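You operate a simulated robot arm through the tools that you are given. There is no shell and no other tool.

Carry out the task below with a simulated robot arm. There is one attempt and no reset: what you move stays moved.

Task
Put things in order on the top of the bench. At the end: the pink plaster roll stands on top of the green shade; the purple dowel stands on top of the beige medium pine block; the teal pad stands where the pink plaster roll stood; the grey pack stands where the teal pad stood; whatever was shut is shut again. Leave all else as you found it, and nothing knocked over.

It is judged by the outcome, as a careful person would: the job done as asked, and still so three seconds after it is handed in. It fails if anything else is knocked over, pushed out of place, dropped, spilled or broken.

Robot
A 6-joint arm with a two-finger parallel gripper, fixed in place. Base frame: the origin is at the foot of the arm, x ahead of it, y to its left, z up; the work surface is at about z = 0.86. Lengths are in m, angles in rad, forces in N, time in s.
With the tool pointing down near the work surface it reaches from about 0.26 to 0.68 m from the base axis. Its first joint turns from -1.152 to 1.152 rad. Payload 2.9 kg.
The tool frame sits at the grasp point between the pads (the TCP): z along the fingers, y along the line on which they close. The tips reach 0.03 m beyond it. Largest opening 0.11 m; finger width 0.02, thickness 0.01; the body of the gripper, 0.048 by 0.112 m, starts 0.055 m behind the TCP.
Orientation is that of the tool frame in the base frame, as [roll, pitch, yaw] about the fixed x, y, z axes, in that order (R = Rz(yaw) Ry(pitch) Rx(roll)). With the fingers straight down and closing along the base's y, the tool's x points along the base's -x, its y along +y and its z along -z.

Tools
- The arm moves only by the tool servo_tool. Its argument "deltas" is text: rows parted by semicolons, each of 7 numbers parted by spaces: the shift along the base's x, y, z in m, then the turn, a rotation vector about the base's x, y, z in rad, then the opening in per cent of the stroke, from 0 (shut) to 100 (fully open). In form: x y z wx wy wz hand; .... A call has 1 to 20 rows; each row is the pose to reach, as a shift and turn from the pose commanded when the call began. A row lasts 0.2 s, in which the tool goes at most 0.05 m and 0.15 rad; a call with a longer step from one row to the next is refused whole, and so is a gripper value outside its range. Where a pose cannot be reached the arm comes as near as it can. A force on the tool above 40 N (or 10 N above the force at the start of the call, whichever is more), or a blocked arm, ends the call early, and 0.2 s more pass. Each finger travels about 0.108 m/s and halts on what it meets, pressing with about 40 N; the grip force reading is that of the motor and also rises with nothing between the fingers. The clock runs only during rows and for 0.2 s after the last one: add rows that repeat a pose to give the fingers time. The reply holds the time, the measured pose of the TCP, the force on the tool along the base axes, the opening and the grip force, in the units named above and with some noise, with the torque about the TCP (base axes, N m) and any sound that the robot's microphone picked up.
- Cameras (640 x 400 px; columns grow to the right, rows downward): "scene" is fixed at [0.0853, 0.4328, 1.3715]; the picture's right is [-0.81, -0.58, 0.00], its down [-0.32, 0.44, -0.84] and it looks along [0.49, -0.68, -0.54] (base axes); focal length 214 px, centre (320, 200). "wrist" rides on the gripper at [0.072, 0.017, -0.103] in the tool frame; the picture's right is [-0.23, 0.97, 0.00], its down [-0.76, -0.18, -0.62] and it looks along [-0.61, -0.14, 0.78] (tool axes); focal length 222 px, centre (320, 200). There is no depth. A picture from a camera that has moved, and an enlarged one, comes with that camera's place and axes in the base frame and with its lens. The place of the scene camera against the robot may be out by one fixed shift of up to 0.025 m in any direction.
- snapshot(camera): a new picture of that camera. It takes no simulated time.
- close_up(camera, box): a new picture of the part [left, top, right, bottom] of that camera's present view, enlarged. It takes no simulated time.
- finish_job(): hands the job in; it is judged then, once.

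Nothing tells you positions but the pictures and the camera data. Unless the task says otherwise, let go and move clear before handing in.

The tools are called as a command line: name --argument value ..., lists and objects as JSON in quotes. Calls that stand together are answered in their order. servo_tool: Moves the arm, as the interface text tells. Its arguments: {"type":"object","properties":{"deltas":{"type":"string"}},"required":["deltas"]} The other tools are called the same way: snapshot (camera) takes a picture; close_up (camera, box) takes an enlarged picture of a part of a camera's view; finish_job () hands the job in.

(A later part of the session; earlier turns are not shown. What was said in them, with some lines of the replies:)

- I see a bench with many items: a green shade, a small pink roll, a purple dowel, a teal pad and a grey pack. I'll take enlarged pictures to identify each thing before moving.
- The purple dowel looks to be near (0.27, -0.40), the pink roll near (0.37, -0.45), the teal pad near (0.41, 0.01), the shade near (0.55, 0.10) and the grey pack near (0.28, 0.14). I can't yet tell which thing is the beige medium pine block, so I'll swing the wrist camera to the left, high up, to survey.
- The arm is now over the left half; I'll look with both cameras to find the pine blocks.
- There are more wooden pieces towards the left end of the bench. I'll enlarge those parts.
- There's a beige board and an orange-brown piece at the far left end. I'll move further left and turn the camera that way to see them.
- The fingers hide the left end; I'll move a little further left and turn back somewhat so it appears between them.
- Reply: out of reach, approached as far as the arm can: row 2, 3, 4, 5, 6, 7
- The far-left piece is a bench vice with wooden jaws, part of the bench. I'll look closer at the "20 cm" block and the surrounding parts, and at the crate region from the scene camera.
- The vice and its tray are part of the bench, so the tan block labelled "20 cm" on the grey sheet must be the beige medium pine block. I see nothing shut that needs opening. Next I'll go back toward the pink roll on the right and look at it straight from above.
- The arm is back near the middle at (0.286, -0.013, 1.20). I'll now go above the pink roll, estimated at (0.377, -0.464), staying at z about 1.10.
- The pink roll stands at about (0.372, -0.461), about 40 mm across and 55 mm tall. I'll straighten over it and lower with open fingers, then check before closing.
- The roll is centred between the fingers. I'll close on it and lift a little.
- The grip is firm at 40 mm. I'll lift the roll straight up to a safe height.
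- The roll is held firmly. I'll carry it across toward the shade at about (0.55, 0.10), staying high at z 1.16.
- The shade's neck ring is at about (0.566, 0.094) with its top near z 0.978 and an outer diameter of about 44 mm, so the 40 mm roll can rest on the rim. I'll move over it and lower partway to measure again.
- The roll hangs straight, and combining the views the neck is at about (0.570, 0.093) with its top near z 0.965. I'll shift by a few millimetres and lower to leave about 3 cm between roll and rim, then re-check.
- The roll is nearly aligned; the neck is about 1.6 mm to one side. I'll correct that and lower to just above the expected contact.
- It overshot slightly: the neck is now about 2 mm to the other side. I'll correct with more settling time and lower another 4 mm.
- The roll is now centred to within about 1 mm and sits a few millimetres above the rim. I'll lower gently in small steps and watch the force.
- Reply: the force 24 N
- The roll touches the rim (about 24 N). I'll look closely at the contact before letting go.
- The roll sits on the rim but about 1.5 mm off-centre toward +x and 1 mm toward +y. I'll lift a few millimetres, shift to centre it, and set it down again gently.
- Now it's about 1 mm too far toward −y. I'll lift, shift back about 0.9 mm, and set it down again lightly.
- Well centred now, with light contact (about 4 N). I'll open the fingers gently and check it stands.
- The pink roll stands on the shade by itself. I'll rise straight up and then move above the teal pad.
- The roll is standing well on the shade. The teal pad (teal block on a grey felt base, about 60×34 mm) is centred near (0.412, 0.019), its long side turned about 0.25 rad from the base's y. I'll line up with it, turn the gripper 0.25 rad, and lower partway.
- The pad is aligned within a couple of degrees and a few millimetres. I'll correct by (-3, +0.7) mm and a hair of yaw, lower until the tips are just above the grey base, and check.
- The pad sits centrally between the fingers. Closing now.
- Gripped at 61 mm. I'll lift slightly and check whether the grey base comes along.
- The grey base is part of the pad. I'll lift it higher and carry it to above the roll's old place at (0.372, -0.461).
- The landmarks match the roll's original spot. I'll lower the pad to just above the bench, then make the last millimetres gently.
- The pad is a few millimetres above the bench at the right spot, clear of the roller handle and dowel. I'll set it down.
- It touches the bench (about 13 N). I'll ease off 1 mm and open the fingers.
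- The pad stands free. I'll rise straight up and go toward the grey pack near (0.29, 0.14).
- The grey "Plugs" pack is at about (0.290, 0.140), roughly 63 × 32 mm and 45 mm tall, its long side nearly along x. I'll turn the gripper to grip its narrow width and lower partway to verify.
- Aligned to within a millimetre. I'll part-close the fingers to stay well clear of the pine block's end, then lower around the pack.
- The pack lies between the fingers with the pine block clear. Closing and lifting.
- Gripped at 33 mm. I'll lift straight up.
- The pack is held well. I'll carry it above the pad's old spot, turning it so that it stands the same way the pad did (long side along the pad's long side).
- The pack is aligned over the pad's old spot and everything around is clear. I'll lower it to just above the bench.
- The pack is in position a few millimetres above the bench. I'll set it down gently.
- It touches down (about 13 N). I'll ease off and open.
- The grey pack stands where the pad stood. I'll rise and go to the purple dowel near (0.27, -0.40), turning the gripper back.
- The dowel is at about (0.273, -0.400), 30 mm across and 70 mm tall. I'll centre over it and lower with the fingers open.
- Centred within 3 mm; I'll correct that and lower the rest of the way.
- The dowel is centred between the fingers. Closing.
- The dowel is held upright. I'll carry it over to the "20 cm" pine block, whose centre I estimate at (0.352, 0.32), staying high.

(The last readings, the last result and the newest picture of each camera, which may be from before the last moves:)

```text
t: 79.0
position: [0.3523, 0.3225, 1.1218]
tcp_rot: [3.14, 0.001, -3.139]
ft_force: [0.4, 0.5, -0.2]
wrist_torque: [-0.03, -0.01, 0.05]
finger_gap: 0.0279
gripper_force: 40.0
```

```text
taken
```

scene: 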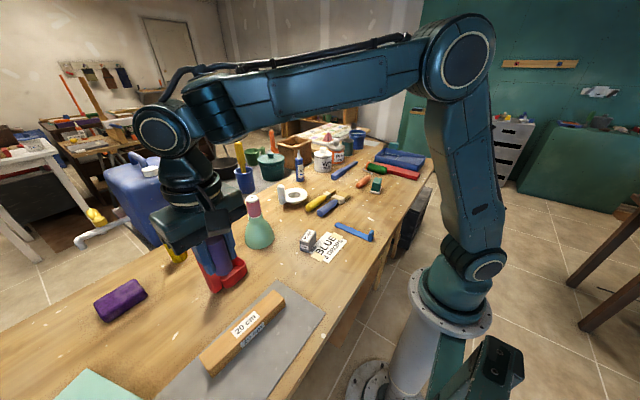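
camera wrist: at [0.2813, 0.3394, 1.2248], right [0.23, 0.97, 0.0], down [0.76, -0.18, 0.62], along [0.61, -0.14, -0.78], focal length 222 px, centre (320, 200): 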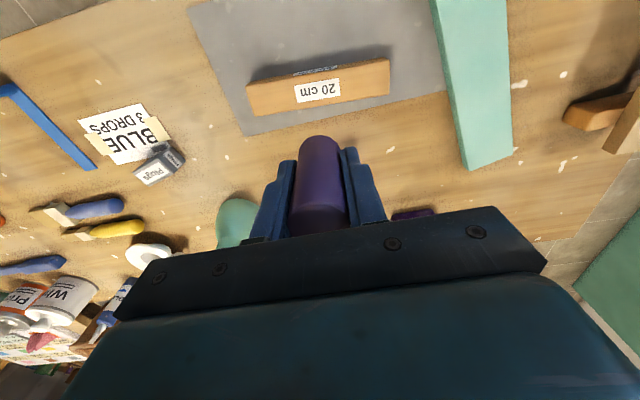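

close_up --camera "wrist" --box '[230, 40, 410, 152]'

close_up --camera "scene" --box '[180, 270, 340, 390]'

```text
3.56 times, centred on (320, 96) of wrist
camera zoom: at [0.2813, 0.3394, 1.2248], right [0.23, 0.97, 0.0], down [0.76, -0.18, 0.62], along [0.61, -0.14, -0.78], focal length 790 px, centre (320, 570)
```

zoom: 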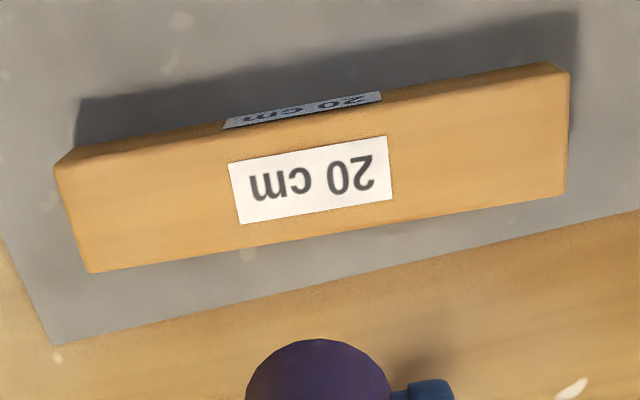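

```text
3.33 times, centred on (260, 330) of scene
camera zoom: at [0.0853, 0.4328, 1.3715], right [-0.81, -0.58, 0.0], down [-0.32, 0.44, -0.84], along [0.49, -0.68, -0.54], focal length 715 px, centre (520, -233)
```

zoom: 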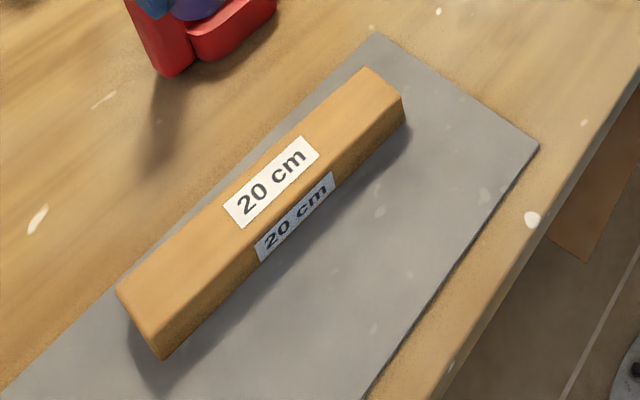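

The pine block's centre is nearly beneath the tool: about (+1, −3) mm off, its top near z 0.885 and 42 mm wide. I'll correct and lower to about 2 cm above the block.

servo_tool --deltas "0.0007 -0.0034 -0.02 0 0 0 5; 0.0007 -0.0034 -0.06 0 0 0 5; 0.0007 -0.0034 -0.1 0 0 0 5; 0.0007 -0.0034 -0.14 0 0 0 5; 0.0007 -0.0034 -0.165 0 0 0 5; 0.0007 -0.0034 -0.177 0 0 0 5; 0.0007 -0.0034 -0.177 0 0 0 5; 0.0007 -0.0034 -0.177 0 0 0 5"

snapshot --camera "wrist"

close_up --camera "scene" --box '[180, 270, 340, 390]'

```text
t: 80.8
position: [0.3558, 0.3184, 0.9455]
tcp_rot: [-3.141, -0.001, -3.14]
ft_force: [-0.2, -1.1, -0.8]
wrist_torque: [0.0, -0.01, 0.01]
finger_gap: 0.0277
gripper_force: 40.2
```

```text
taken
camera wrist: at [0.2835, 0.3358, 1.0485], right [0.23, 0.97, 0.0], down [0.76, -0.18, 0.62], along [0.61, -0.14, -0.78], focal length 222 px, centre (320, 200)
```

wrist: 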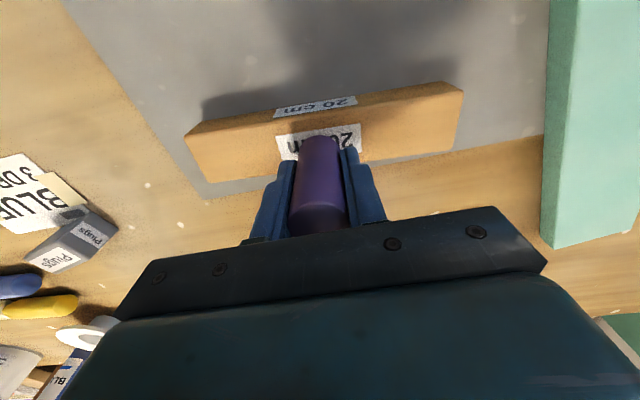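

```text
3.33 times, centred on (260, 330) of scene
camera zoom: at [0.0853, 0.4328, 1.3715], right [-0.81, -0.58, 0.0], down [-0.32, 0.44, -0.84], along [0.49, -0.68, -0.54], focal length 715 px, centre (520, -233)
```

zoom: 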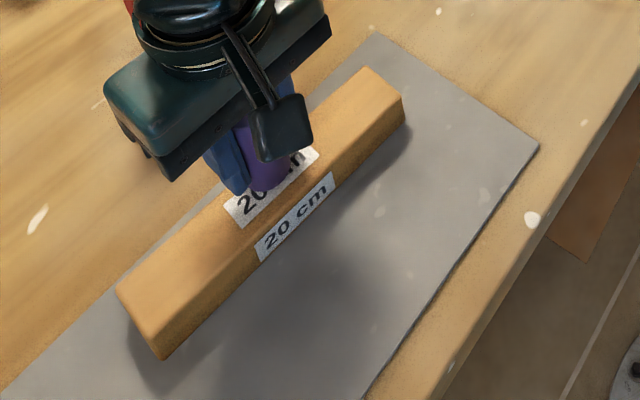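

close_up --camera "wrist" --box '[180, 70, 480, 240]'

```text
2.13 times, centred on (330, 155) of wrist
camera zoom: at [0.2835, 0.3358, 1.0485], right [0.23, 0.97, 0.0], down [0.76, -0.18, 0.62], along [0.61, -0.14, -0.78], focal length 474 px, centre (299, 296)
```

zoom: 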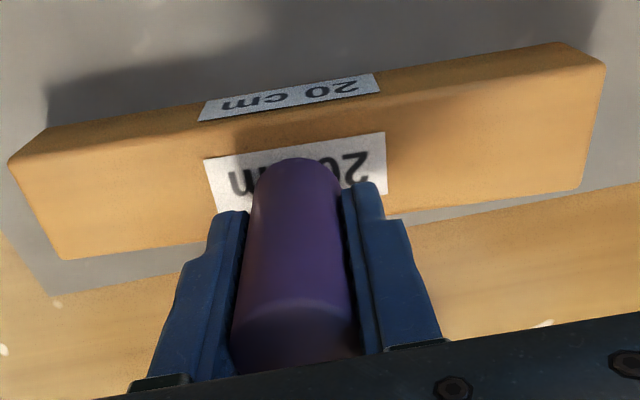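

The dowel is centred over the block. I'll lower to about 5 mm above the expected contact, then step down gently.

servo_tool --deltas "0 0 -0.005 0 0 0 5; 0 0 -0.01 0 0 0 5; 0 0 -0.012 0 0 0 5; 0 0 -0.012 0 0 0 5; 0 0 -0.012 0 0 0 5"

close_up --camera "scene" --box '[210, 290, 282, 340]'

```text
t: 82.0
position: [0.3562, 0.3206, 0.9371]
tcp_rot: [3.135, 0.008, -3.14]
ft_force: [6.5, 4.9, 32.3]
wrist_torque: [0.13, -0.23, -0.01]
finger_gap: 0.0278
gripper_force: 39.8
```

```text
8.00 times, centred on (246, 315) of scene
camera zoom: at [0.085, 0.4325, 1.3716], right [-0.81, -0.58, 0.0], down [-0.32, 0.44, -0.84], along [0.49, -0.68, -0.54], focal length 1716 px, centre (912, -720)
```

zoom: 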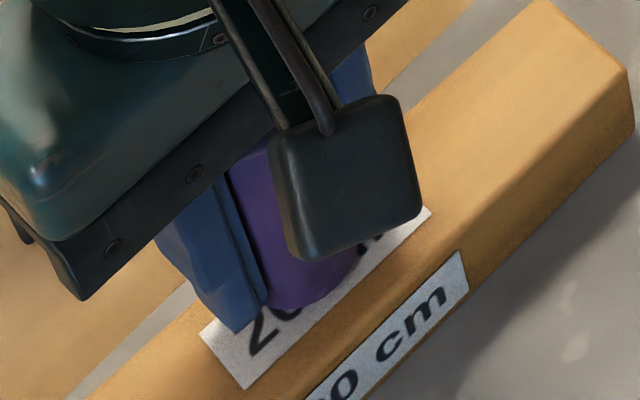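

Contact came a little earlier than expected (block top near z 0.894, about 32 N). I'll ease off at once.

servo_tool --deltas "0 0 0.0015 0 0 0 5; 0 0 0.0028 0 0 0 5; 0 0 0.0028 0 0 0 5"

snapshot --camera "wrist"

close_up --camera "scene" --box '[180, 270, 340, 390]'

```text
t: 82.8
position: [0.3552, 0.3188, 0.9374]
tcp_rot: [-3.141, 0.001, -3.141]
ft_force: [5.6, 5.2, 18.4]
wrist_torque: [0.22, -0.22, 0.0]
finger_gap: 0.0275
gripper_force: 40.4
```

```text
taken
camera wrist: at [0.2823, 0.3353, 1.0396], right [0.23, 0.97, 0.0], down [0.76, -0.18, 0.62], along [0.61, -0.14, -0.78], focal length 222 px, centre (320, 200)
```

wrist: 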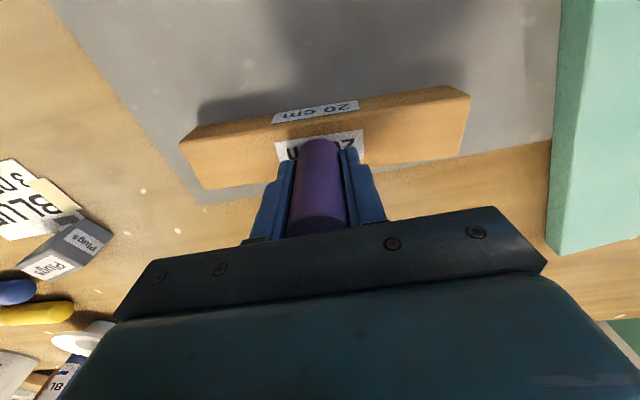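

```text
3.33 times, centred on (260, 330) of scene
camera zoom: at [0.0852, 0.4327, 1.3715], right [-0.81, -0.58, 0.0], down [-0.32, 0.44, -0.84], along [0.49, -0.68, -0.54], focal length 715 px, centre (520, -233)
```

zoom: 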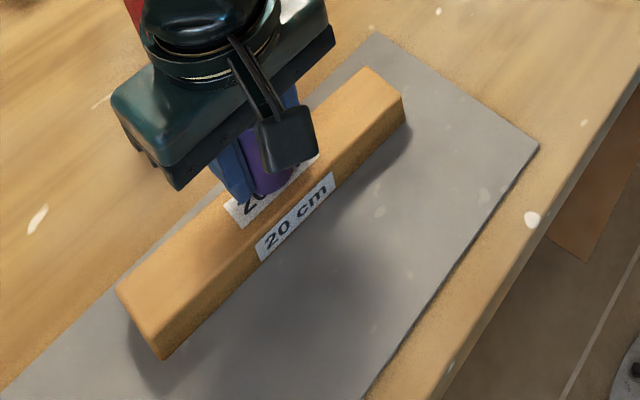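

Block unmoved; still some 18 N of contact. I'll ease off a bit more.

servo_tool --deltas "0 0 0.0008 0 0 0 5; 0 0 0.0014 0 0 0 5; 0 0 0.0014 0 0 0 5; 0 0 0.0014 0 0 0 5"

```text
t: 83.8
position: [0.353, 0.3167, 0.9369]
tcp_rot: [-3.138, -0.003, 3.141]
ft_force: [0.0, 0.4, -0.5]
wrist_torque: [0.0, 0.0, 0.03]
finger_gap: 0.0276
gripper_force: 39.9
```

Force is near zero, so the dowel hovers at or just above the block. I'll press down by half a millimetre and read the force.

servo_tool --deltas "0 0 -0.0006 0 0 0 5; 0 0 -0.0006 0 0 0 5; 0 0 -0.0006 0 0 0 5"

close_up --camera "wrist" --box '[180, 70, 480, 240]'

close_up --camera "scene" --box '[210, 290, 282, 340]'

```text
t: 84.6
position: [0.3543, 0.3186, 0.9384]
tcp_rot: [3.141, 0.001, -3.14]
ft_force: [0.2, 0.8, 0.0]
wrist_torque: [0.02, -0.01, 0.0]
finger_gap: 0.0278
gripper_force: 40.0
```

```text
2.13 times, centred on (330, 155) of wrist
camera zoom: at [0.2825, 0.335, 1.0406], right [0.23, 0.97, 0.0], down [0.76, -0.18, 0.62], along [0.61, -0.14, -0.78], focal length 474 px, centre (299, 296)
```

zoom: 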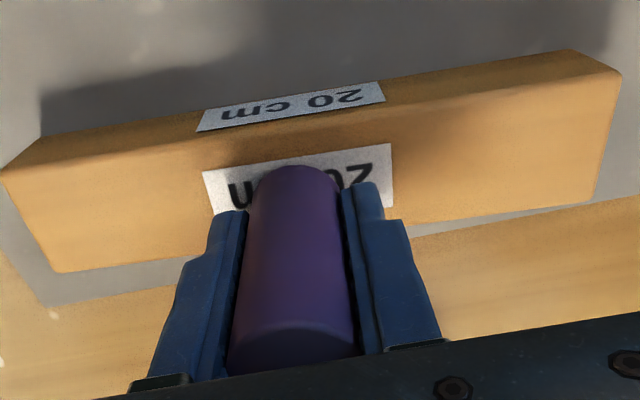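

```text
8.00 times, centred on (246, 315) of scene
camera zoom: at [0.0853, 0.4328, 1.3715], right [-0.81, -0.58, 0.0], down [-0.32, 0.44, -0.84], along [0.49, -0.68, -0.54], focal length 1716 px, centre (912, -720)
```

zoom: 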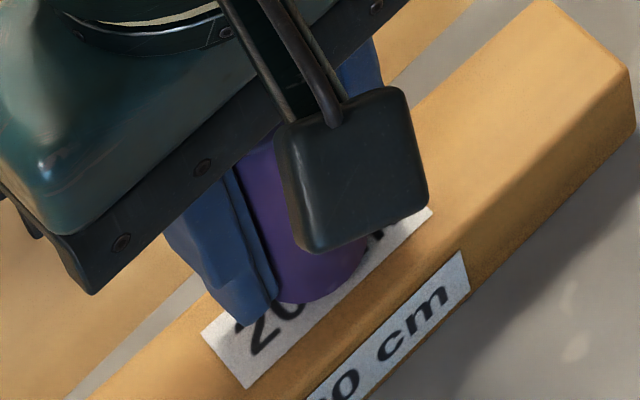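

No contact yet; I'll go down in half-millimetre steps.

servo_tool --deltas "0 0 -0.0005 0 0 0 5; 0 0 -0.001 0 0 0 5; 0 0 -0.001 0 0 0 5; 0 0 -0.001 0 0 0 5"

```text
t: 85.6
position: [0.3551, 0.3176, 0.9378]
tcp_rot: [3.141, 0.001, -3.139]
ft_force: [-1.8, 1.4, 6.6]
wrist_torque: [0.01, 0.03, -0.01]
finger_gap: 0.0278
gripper_force: 39.8
```

Light contact of about 7 N. I'll open the fingers gently.

servo_tool --deltas "0 0 0.0003 0 0 0 26; 0 0 0.0003 0 0 0 30; 0 0 0.0003 0 0 0 40; 0 0 0.0003 0 0 0 55; 0 0 0.0003 0 0 0 65; 0 0 0.0003 0 0 0 65"

snapshot --camera "wrist"

close_up --camera "scene" --box '[180, 270, 340, 390]'

```text
t: 87.0
position: [0.3557, 0.3181, 0.9385]
tcp_rot: [3.14, -0.001, -3.14]
ft_force: [0.6, -0.4, 0.1]
wrist_torque: [-0.04, 0.02, -0.01]
finger_gap: 0.0716
gripper_force: 0.1
```

```text
taken
camera wrist: at [0.2823, 0.3348, 1.0399], right [0.23, 0.97, 0.0], down [0.76, -0.18, 0.62], along [0.61, -0.14, -0.78], focal length 222 px, centre (320, 200)
```

wrist: 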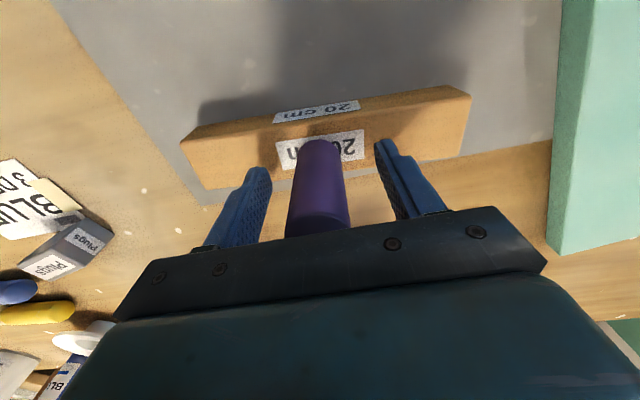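

```text
3.33 times, centred on (260, 330) of scene
camera zoom: at [0.0853, 0.4327, 1.3715], right [-0.81, -0.58, 0.0], down [-0.32, 0.44, -0.84], along [0.49, -0.68, -0.54], focal length 715 px, centre (520, -233)
```

zoom: 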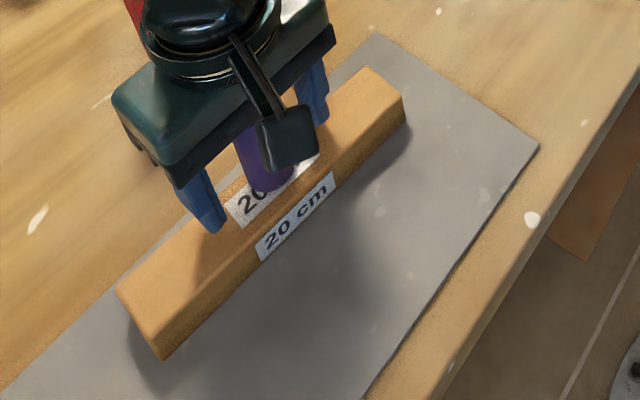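

The dowel stands on the block. I'll rise straight up, and then check the whole scene.

servo_tool --deltas "0 0 0.01 0 0 0 70; 0 0 0.03 0 0 0 80; 0 0 0.07 0 0 0 90; 0 0 0.11 0 0 0 100; 0 0 0.15 0 0 0 100; 0 0 0.19 0 0 0 100; 0 0 0.23 0 0 0 100; 0 0 0.26 0 0 0 100; 0 0 0.26 0 0 0 100"

servo_tool --deltas "0 -0.03 0 0 0 0 100; 0 -0.075 0 0 0 0 100; 0 -0.12 0 0 0 0 100; 0 -0.165 0 0 0 0 100; 0 -0.21 0 0 0 0 100; 0 -0.255 0 0 0 0 100; 0 -0.3 0 0 0 0 100; 0 -0.345 0 0 0 0 100; 0 -0.39 0 0 0 0 100; 0 -0.435 0 0 0 0 100; 0 -0.48 0 0 0 0 100; 0 -0.5 0 0 0 0 100; 0 -0.5 0 0 0 0 100"

snapshot --camera "scene"

snapshot --camera "wrist"

close_up --camera "scene" --box '[220, 120, 460, 270]'

close_up --camera "scene" --box '[80, 200, 360, 375]'

```text
t: 89.0
position: [0.3552, 0.3183, 1.1977]
tcp_rot: [3.139, 0.001, -3.14]
ft_force: [0.8, 0.3, -0.2]
wrist_torque: [0.01, 0.04, -0.02]
finger_gap: 0.11
gripper_force: 0.1
```

```text
t: 91.8
position: [0.3559, -0.1826, 1.1983]
tcp_rot: [3.141, -0.001, -3.139]
ft_force: [-0.6, 0.2, 0.1]
wrist_torque: [0.03, 0.04, 0.01]
finger_gap: 0.1098
gripper_force: 0.1
```

```text
taken
```

scene: 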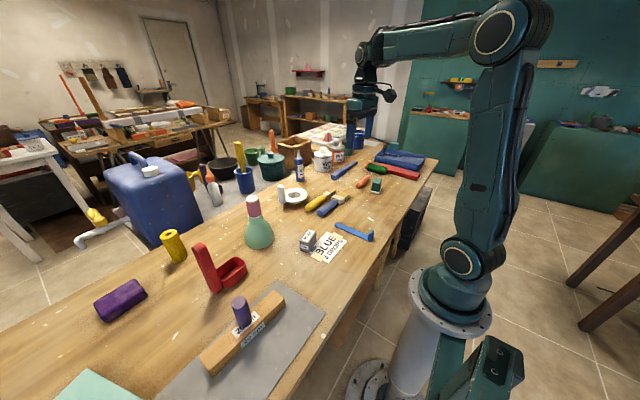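

```text
taken
camera wrist: at [0.2841, -0.1659, 1.3014], right [0.23, 0.97, 0.0], down [0.76, -0.18, 0.62], along [0.61, -0.14, -0.78], focal length 222 px, centre (320, 200)
```

wrist: 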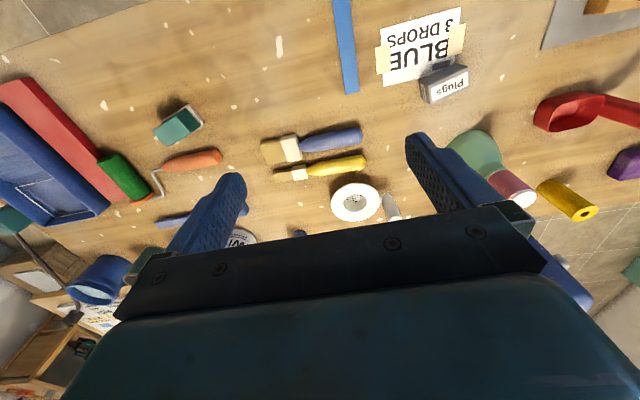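

```text
2.67 times, centred on (340, 195) of scene
camera zoom: at [0.0853, 0.4327, 1.3715], right [-0.81, -0.58, 0.0], down [-0.32, 0.44, -0.84], along [0.49, -0.68, -0.54], focal length 572 px, centre (267, 213)
```

zoom: 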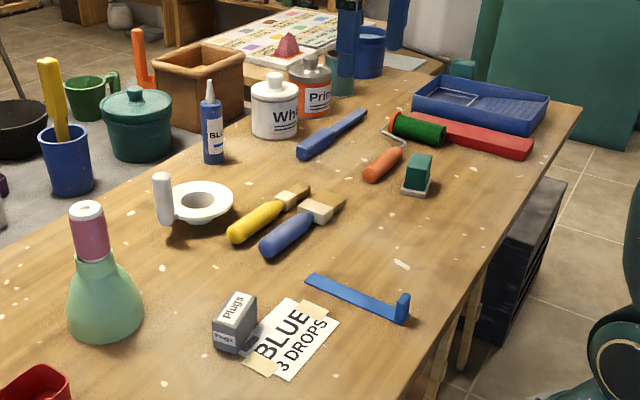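

```text
2.29 times, centred on (220, 288) of scene
camera zoom: at [0.0853, 0.4327, 1.3715], right [-0.81, -0.58, 0.0], down [-0.32, 0.44, -0.84], along [0.49, -0.68, -0.54], focal length 490 px, centre (549, 0)
```

zoom: 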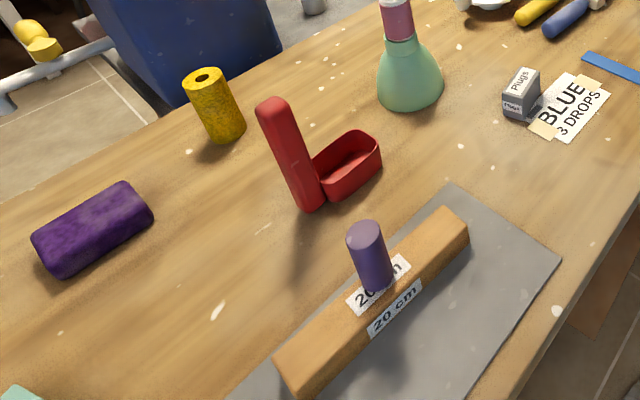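

Everything is in order: the pink roll stands on the shade, the dowel on the pine block, the teal pad where the roll stood, and the grey pack where the pad stood. Nothing else has moved, nothing was opened, and the arm is clear, so I'm handing it in.

finish_job

```text
The job is handed in.
```

The job is handed in, and the last pictures showed everything standing as asked:

- **Pink plaster roll:** it stands on top of the green shade, centred on the rim.
- **Purple dowel:** it stands on top of the pine block, at its middle. I took the tan block labelled "20 cm" to be the beige medium pine block, since nothing else on the bench fits that description.
- **Teal pad:** it stands where the pink roll stood.
- **Grey pack:** it stands where the teal pad stood, turned to line up the way the pad did.

I opened nothing, so there was nothing to shut again. I saw nothing else moved or knocked over. The gripper is open and the arm is well clear of the bench.
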